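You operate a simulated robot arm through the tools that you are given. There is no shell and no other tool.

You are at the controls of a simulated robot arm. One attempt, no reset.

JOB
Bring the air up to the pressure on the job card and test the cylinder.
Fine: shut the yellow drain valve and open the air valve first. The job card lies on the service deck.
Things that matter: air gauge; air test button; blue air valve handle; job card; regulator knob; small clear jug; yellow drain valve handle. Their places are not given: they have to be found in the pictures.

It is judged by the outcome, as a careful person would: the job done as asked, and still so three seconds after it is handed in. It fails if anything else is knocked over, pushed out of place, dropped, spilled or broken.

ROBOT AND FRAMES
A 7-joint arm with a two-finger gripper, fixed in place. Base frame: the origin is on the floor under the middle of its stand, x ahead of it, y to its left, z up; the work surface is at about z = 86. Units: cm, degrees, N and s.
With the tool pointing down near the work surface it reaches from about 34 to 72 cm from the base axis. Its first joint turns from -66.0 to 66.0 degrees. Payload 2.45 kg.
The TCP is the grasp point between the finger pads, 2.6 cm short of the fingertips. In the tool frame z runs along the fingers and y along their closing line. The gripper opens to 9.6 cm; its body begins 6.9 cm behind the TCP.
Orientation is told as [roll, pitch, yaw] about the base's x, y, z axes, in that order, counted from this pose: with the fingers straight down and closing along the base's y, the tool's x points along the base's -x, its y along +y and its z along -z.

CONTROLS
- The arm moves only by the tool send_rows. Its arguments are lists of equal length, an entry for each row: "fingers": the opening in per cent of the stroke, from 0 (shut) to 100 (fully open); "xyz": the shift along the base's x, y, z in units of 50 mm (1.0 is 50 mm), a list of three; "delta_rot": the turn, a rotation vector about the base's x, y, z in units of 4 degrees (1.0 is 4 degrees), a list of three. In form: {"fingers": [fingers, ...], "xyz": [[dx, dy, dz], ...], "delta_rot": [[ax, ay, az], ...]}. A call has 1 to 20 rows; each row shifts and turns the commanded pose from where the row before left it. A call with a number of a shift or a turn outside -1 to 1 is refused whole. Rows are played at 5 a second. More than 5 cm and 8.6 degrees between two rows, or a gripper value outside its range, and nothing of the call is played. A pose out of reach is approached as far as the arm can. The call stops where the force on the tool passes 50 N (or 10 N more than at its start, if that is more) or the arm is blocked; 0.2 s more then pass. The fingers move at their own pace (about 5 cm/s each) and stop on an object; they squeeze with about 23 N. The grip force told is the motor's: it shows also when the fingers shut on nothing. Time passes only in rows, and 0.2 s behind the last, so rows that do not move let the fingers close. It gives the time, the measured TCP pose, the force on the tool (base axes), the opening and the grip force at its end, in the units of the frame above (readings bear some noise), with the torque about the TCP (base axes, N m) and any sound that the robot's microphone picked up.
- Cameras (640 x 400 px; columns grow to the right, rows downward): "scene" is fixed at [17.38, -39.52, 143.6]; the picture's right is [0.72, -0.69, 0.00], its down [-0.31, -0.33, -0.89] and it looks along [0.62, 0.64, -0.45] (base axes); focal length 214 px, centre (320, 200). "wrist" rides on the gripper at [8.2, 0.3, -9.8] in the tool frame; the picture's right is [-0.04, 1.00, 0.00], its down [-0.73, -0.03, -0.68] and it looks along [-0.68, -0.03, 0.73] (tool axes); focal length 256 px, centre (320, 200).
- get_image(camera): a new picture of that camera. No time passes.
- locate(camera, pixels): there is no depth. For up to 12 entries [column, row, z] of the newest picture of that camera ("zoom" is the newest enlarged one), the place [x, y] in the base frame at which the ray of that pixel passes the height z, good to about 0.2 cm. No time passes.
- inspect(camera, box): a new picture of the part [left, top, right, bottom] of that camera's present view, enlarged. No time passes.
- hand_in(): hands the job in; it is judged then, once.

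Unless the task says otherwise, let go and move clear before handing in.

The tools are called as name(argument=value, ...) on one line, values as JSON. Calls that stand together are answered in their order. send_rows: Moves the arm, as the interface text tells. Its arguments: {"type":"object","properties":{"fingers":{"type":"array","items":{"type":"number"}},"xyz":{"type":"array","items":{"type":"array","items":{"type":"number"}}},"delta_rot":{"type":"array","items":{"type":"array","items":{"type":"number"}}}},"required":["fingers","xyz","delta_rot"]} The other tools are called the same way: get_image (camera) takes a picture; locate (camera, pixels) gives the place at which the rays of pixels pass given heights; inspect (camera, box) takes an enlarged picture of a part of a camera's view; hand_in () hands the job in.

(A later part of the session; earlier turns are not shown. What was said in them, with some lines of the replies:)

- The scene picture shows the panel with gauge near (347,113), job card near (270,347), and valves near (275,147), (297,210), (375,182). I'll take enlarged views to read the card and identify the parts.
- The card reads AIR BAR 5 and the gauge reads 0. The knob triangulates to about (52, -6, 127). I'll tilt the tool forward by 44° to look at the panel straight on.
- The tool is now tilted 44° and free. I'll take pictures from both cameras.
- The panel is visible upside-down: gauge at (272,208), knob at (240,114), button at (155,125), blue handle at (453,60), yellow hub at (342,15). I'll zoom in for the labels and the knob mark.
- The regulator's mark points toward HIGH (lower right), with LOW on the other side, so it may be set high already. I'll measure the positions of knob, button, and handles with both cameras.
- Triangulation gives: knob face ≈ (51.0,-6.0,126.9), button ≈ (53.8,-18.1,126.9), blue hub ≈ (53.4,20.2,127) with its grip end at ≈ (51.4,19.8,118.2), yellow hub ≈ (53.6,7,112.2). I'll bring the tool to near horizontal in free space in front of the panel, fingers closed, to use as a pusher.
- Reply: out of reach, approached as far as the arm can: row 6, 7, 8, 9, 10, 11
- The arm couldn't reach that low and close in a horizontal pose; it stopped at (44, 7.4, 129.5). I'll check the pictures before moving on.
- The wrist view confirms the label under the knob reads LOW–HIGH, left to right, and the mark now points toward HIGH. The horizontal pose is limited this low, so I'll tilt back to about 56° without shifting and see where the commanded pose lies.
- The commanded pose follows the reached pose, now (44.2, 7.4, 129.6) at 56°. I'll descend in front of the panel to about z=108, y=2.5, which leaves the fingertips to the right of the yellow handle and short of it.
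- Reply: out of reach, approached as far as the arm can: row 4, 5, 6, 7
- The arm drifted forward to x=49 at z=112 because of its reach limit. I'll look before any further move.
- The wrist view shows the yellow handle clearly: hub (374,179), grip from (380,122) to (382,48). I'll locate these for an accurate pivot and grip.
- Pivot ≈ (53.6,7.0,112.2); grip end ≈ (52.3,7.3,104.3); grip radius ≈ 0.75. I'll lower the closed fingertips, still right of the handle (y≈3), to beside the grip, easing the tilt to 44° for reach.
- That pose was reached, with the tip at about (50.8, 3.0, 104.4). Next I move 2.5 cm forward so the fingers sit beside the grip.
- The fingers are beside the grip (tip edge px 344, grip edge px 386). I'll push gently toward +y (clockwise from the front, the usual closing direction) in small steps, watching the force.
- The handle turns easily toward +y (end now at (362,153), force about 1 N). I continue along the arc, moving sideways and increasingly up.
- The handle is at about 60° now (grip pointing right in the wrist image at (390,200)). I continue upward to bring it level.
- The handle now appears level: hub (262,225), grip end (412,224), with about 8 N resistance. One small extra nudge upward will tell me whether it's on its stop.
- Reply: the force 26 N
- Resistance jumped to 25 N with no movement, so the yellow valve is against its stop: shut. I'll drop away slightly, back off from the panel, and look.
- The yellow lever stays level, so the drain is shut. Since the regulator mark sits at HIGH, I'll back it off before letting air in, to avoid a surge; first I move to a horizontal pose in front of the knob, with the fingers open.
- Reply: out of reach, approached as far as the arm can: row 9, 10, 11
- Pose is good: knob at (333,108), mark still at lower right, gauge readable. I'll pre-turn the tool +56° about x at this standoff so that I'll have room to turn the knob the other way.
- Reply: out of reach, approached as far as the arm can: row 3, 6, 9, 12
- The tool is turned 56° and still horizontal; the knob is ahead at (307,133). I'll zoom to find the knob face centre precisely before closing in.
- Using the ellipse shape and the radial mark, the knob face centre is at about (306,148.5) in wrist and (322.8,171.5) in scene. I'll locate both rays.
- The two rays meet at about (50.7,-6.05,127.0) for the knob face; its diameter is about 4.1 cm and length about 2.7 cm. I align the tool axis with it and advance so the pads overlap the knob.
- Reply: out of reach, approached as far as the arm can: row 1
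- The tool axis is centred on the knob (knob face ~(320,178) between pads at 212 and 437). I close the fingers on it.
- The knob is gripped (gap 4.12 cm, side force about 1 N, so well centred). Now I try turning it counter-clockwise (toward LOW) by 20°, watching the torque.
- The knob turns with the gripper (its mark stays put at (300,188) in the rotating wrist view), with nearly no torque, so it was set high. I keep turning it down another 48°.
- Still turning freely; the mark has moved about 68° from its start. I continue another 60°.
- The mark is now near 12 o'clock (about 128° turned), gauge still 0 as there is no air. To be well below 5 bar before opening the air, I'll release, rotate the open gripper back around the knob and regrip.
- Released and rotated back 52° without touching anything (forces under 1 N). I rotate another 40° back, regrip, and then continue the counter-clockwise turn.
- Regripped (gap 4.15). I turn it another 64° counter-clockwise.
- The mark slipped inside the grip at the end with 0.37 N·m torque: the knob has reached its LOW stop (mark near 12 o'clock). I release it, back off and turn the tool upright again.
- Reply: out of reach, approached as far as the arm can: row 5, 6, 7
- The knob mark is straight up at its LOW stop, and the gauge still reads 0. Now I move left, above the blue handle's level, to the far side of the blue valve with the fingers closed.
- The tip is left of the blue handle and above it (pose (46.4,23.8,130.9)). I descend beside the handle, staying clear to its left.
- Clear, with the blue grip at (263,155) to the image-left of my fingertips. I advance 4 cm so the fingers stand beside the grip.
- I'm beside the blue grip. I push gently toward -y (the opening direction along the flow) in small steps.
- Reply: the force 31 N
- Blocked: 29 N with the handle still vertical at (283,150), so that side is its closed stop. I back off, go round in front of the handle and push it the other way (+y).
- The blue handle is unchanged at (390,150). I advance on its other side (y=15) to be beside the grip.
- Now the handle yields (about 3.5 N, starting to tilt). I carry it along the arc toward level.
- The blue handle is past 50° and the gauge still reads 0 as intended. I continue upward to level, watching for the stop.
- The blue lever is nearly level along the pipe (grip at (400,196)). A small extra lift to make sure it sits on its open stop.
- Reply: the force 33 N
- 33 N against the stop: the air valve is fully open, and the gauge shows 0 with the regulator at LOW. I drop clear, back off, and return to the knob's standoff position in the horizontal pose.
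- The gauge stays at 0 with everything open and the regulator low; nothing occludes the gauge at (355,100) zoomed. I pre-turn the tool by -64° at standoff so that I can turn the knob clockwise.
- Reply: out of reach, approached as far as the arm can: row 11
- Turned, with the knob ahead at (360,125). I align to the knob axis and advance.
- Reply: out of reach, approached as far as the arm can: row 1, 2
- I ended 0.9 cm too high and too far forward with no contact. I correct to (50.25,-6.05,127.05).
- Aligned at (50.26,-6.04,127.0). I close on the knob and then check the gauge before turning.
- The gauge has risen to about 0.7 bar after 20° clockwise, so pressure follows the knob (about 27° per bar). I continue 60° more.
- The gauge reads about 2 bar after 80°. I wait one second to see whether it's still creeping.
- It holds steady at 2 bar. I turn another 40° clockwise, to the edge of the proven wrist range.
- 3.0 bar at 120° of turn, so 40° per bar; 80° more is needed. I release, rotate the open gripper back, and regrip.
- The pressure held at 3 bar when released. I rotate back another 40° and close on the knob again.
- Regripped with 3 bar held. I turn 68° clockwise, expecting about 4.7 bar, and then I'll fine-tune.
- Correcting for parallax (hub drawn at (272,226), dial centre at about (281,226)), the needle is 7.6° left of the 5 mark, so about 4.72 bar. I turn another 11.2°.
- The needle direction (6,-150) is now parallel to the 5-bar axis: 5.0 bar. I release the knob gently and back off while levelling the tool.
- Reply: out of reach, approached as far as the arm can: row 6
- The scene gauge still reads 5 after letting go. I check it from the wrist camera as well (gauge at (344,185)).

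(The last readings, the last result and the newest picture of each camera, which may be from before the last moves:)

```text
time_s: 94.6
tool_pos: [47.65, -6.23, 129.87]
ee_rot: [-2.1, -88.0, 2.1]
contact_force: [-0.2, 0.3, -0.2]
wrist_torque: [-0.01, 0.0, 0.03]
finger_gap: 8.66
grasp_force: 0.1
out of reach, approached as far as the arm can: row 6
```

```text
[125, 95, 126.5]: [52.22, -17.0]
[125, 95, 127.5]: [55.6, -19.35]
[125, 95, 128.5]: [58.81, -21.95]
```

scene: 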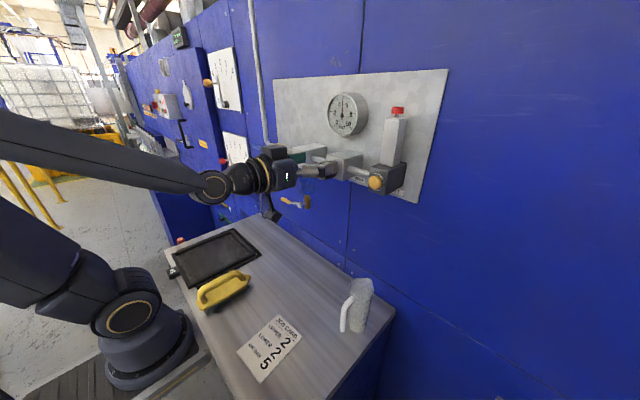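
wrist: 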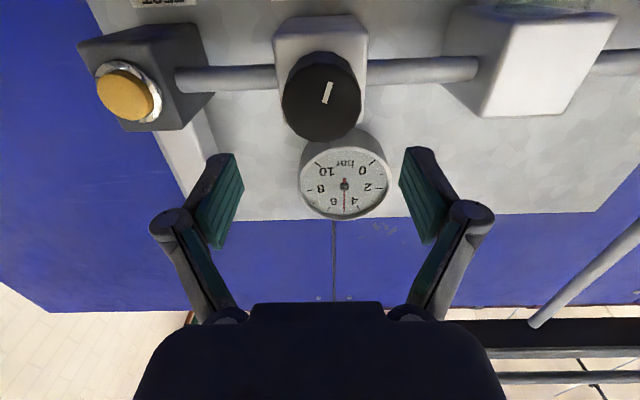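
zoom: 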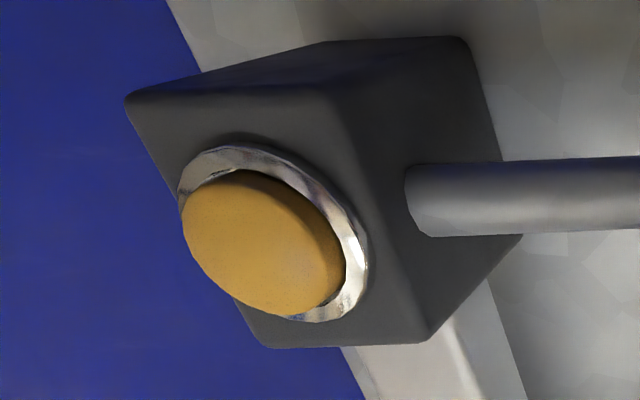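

Both cameras agree: exactly 5 bar. The button face is at about (53.8,-18.15,126.95). I close the fingers and move in front of it.

send_rows(fingers=[60, 30, 0, 0, 0, 0, 0, 0], xyz=[[0, -0.4, 0.05], [0, -0.6, 0], [0, -0.6, 0], [0, -0.6, -0.15], [0, -0.19, -0.25], [0, 0, -0.24], [0, 0, 0], [0, 0, 0]], delta_rot=[[0, 0, 0], [0, 0, 0], [0, 0, 0], [0, 0, 0], [0, 0, 0], [0, 0, 0], [0, 0, 0], [0, 0, 0]])

get_image(camera="wrist")

inspect(camera="scene", box=[290, 80, 430, 220])

```text
time_s: 96.4
tool_pos: [47.61, -18.16, 126.87]
ee_rot: [-0.2, -88.0, 0.2]
contact_force: [-0.1, -0.1, 0.6]
wrist_torque: [0.04, 0.0, 0.01]
finger_gap: 0.0
grasp_force: 22.5
```

```text
taken
```

wrist: 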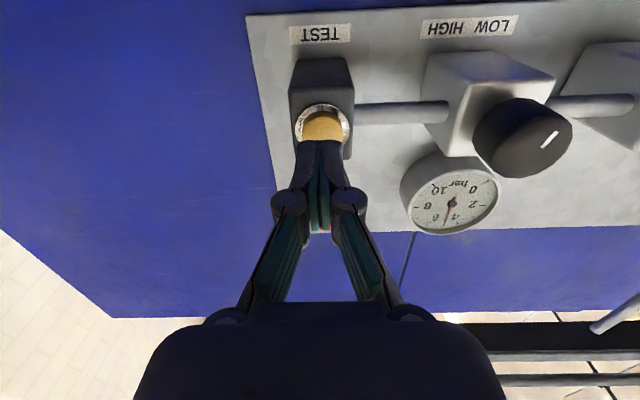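

```text
2.86 times, centred on (360, 150) of scene
```

zoom: 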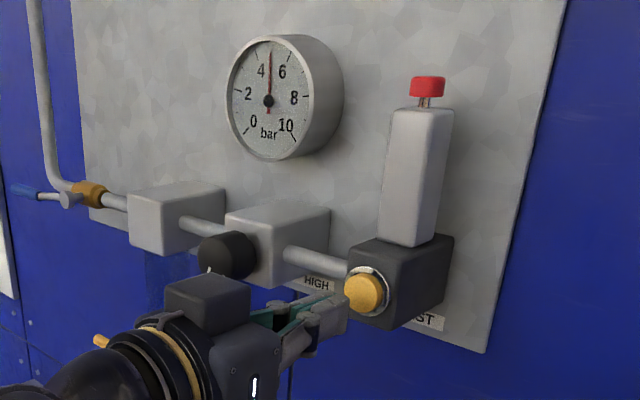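

The fingertips are right before the button (tips at (320,145), button (322,125)). I advance to just short of contact, then press in small steps.

send_rows(fingers=[0, 0, 0, 0, 0, 0], xyz=[[0.25, 0, 0], [0.25, 0, 0], [0.14, 0, 0], [0.05, 0, 0], [0.05, 0, 0], [0.03, 0, 0]], delta_rot=[[0, 0, 0], [0, 0, 0], [0, 0, 0], [0, 0, 0], [0, 0, 0], [0, 0, 0]])

inspect(camera="scene", box=[290, 80, 430, 220])

```text
time_s: 97.8
tool_pos: [51.4, -18.24, 126.88]
ee_rot: [1.3, -88.0, -1.4]
contact_force: [-18.4, 3.4, -1.1]
wrist_torque: [0.01, 0.04, 0.12]
finger_gap: 0.61
grasp_force: 28.1
heard: click
```

```text
2.86 times, centred on (360, 150) of scene
```

zoom: 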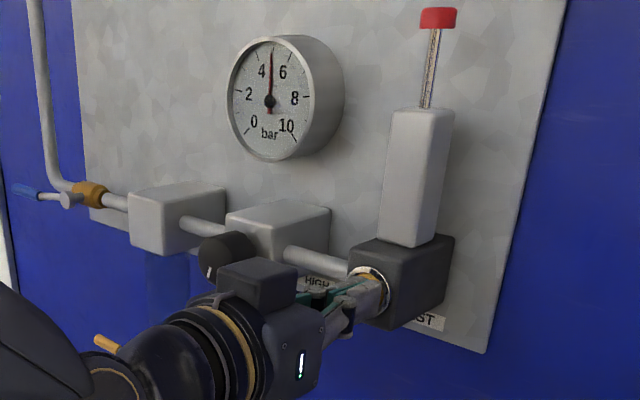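

A click, and the cylinder rod has extended fully (red cap up) with the gauge at 5. I hold briefly and then let the button go and back off.

send_rows(fingers=[0, 0, 0, 0, 0], xyz=[[0, 0, 0], [0, 0, 0], [0, 0, 0], [0, 0, 0], [0, 0, 0]], delta_rot=[[0, 0, 0], [0, 0, 0], [0, 0, 0], [0, 0, 0], [0, 0, 0]])

inspect(camera="scene", box=[290, 80, 430, 220])

send_rows(fingers=[0, 0, 0, 0, 0, 0], xyz=[[-0.1, 0, 0], [-0.2, 0, 0], [-0.3, 0, 0], [-0.2, 0, 0.1], [0, 0, 0.2], [0, 0, 0]], delta_rot=[[0, 0, 0], [0, 0, 0], [0, 0, 0], [0, 0, 0], [0, 0, 0], [0, 0, 0]])

get_image(camera="scene")

inspect(camera="scene", box=[230, 60, 430, 220])

inspect(camera="scene", box=[325, 90, 370, 135])

```text
time_s: 99.0
tool_pos: [51.4, -18.26, 126.85]
ee_rot: [0.2, -88.1, -0.4]
contact_force: [-20.8, 0.5, -4.8]
wrist_torque: [-0.01, 0.06, 0.06]
finger_gap: 0.59
grasp_force: 28.4
```

```text
2.86 times, centred on (360, 150) of scene
```

zoom: 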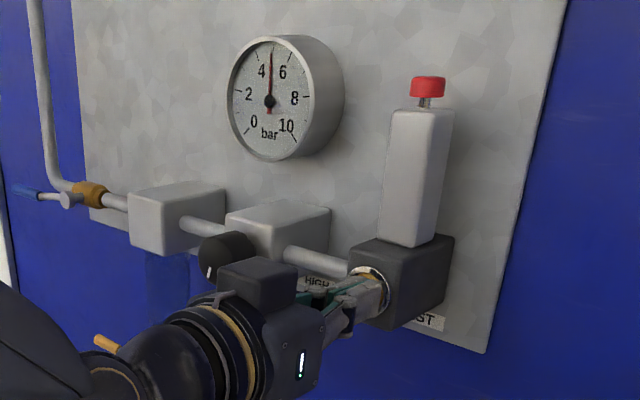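

```text
time_s: 100.4
tool_pos: [47.56, -18.04, 128.49]
ee_rot: [-0.4, -88.0, 0.5]
contact_force: [0.4, -0.4, 0.4]
wrist_torque: [-0.03, 0.0, -0.01]
finger_gap: 0.0
grasp_force: 28.7
```

```text
taken
```

scene: 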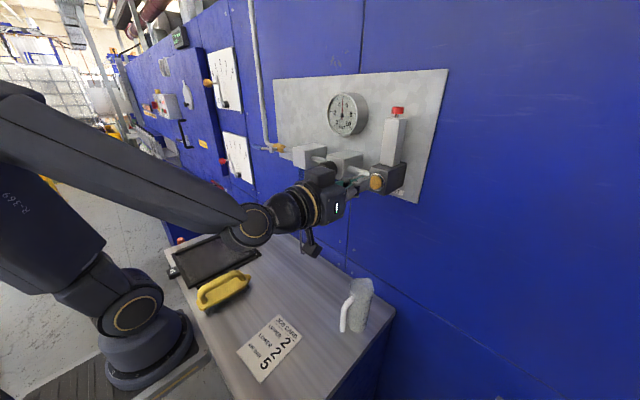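

```text
2.50 times, centred on (330, 140) of scene
```

zoom: 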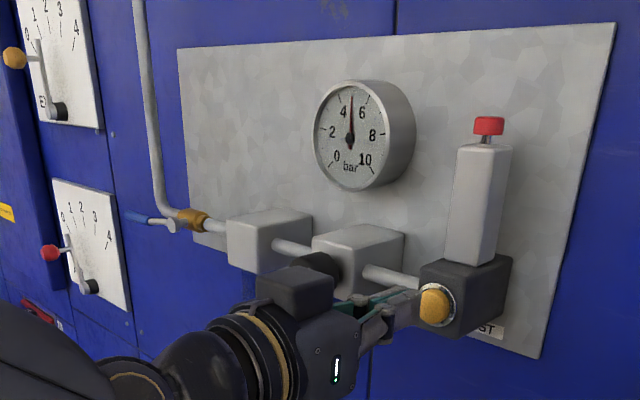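

```text
8.89 times, centred on (348, 112) of scene
```

zoom: 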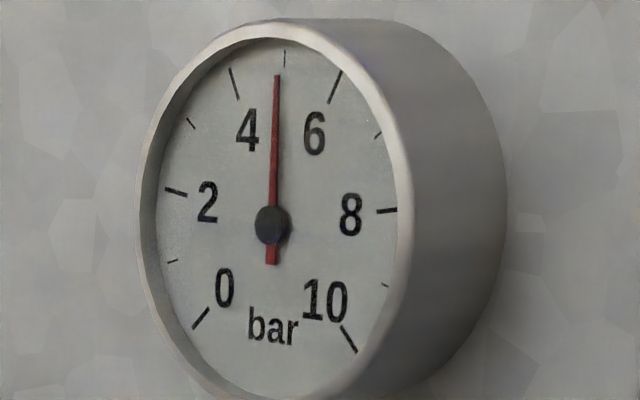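

The cylinder stroked out and back, the button is released, and the gauge still reads 5.0. I move the arm up and clear of the panel and then make a last check.

send_rows(fingers=[0, 0, 0, 0, 0, 0, 0, 0], xyz=[[-0.1, 0, 0.3], [-0.2, 0.2, 0.4], [-0.3, 0.5, 0.4], [-0.3, 0.6, 0.3], [-0.3, 0.6, 0.2], [-0.3, 0.6, 0], [-0.2, 0.6, 0], [0, 0, 0]], delta_rot=[[0, 0, 0], [0, 1, 0], [0, 1, 0], [0, 1, 0], [0, 1, 0], [0, 1, 0], [0, 1, 0], [0, 1, 0]])

get_image(camera="scene")

get_image(camera="wrist")

inspect(camera="scene", box=[230, 80, 430, 220])

inspect(camera="scene", box=[325, 90, 370, 135])

```text
time_s: 102.2
tool_pos: [39.13, -2.65, 136.46]
ee_rot: [0.0, -59.9, 0.0]
contact_force: [-0.4, 1.5, -0.2]
wrist_torque: [-0.02, -0.02, 0.01]
finger_gap: 0.01
grasp_force: 28.7
```

```text
taken
```

scene: 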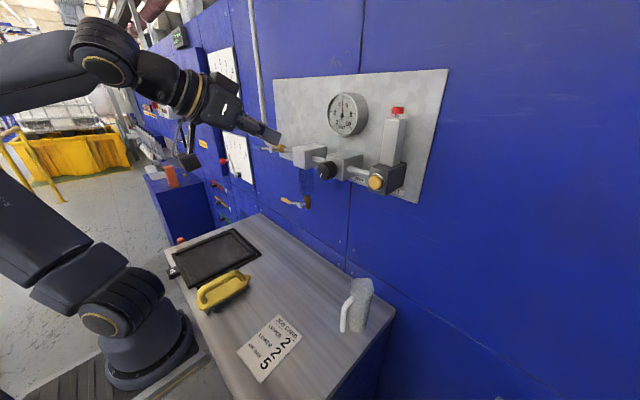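

```text
taken
```

wrist: 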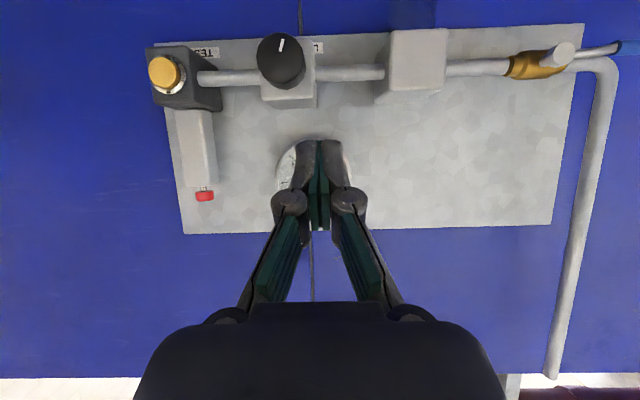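

```text
2.86 times, centred on (330, 150) of scene
```

zoom: 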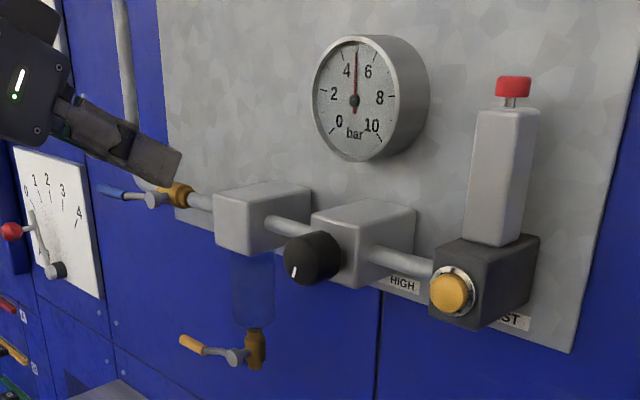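

```text
8.89 times, centred on (348, 112) of scene
```

zoom: 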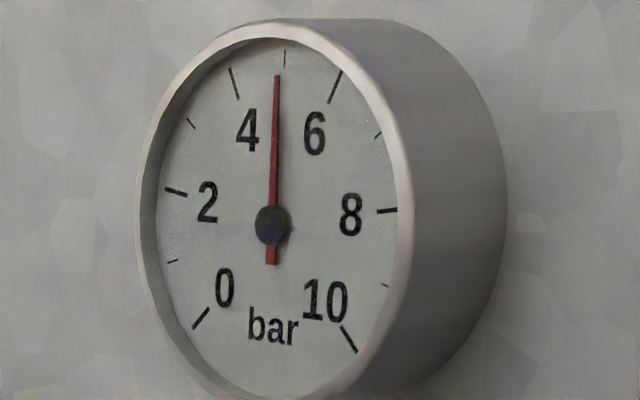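

All checks out: the gauge reads 5 bar, the drain lever is shut, the air lever is open, the cylinder stroked, and the card and jug haven't moved. The arm is clear, so I hand in.

hand_in()

```text
The job is handed in.
```

The air is up to the 5 bar on the job card, and the cylinder is tested. The gauge read 5 bar before, during and after the test, from both cameras.

- **Drain valve:** the yellow handle is turned level, hard against its stop, so it is shut.
- **Regulator:** the knob was already turned well up from LOW. I turned it down to its LOW stop before letting any air in, so the pressure couldn't surge.
- **Air valve:** the blue handle is turned level along the pipe, against its stop, so it is open. I first tried it toward the filter side, where it was blocked, and then turned it the other way.
- **Test:** with the air valve open, I brought the regulator up to 5 bar and pressed the test button. It clicked, and the cylinder rod went fully out and came back.

Nothing else was knocked or moved in the last pictures. The arm was clear of the panel when I handed in.
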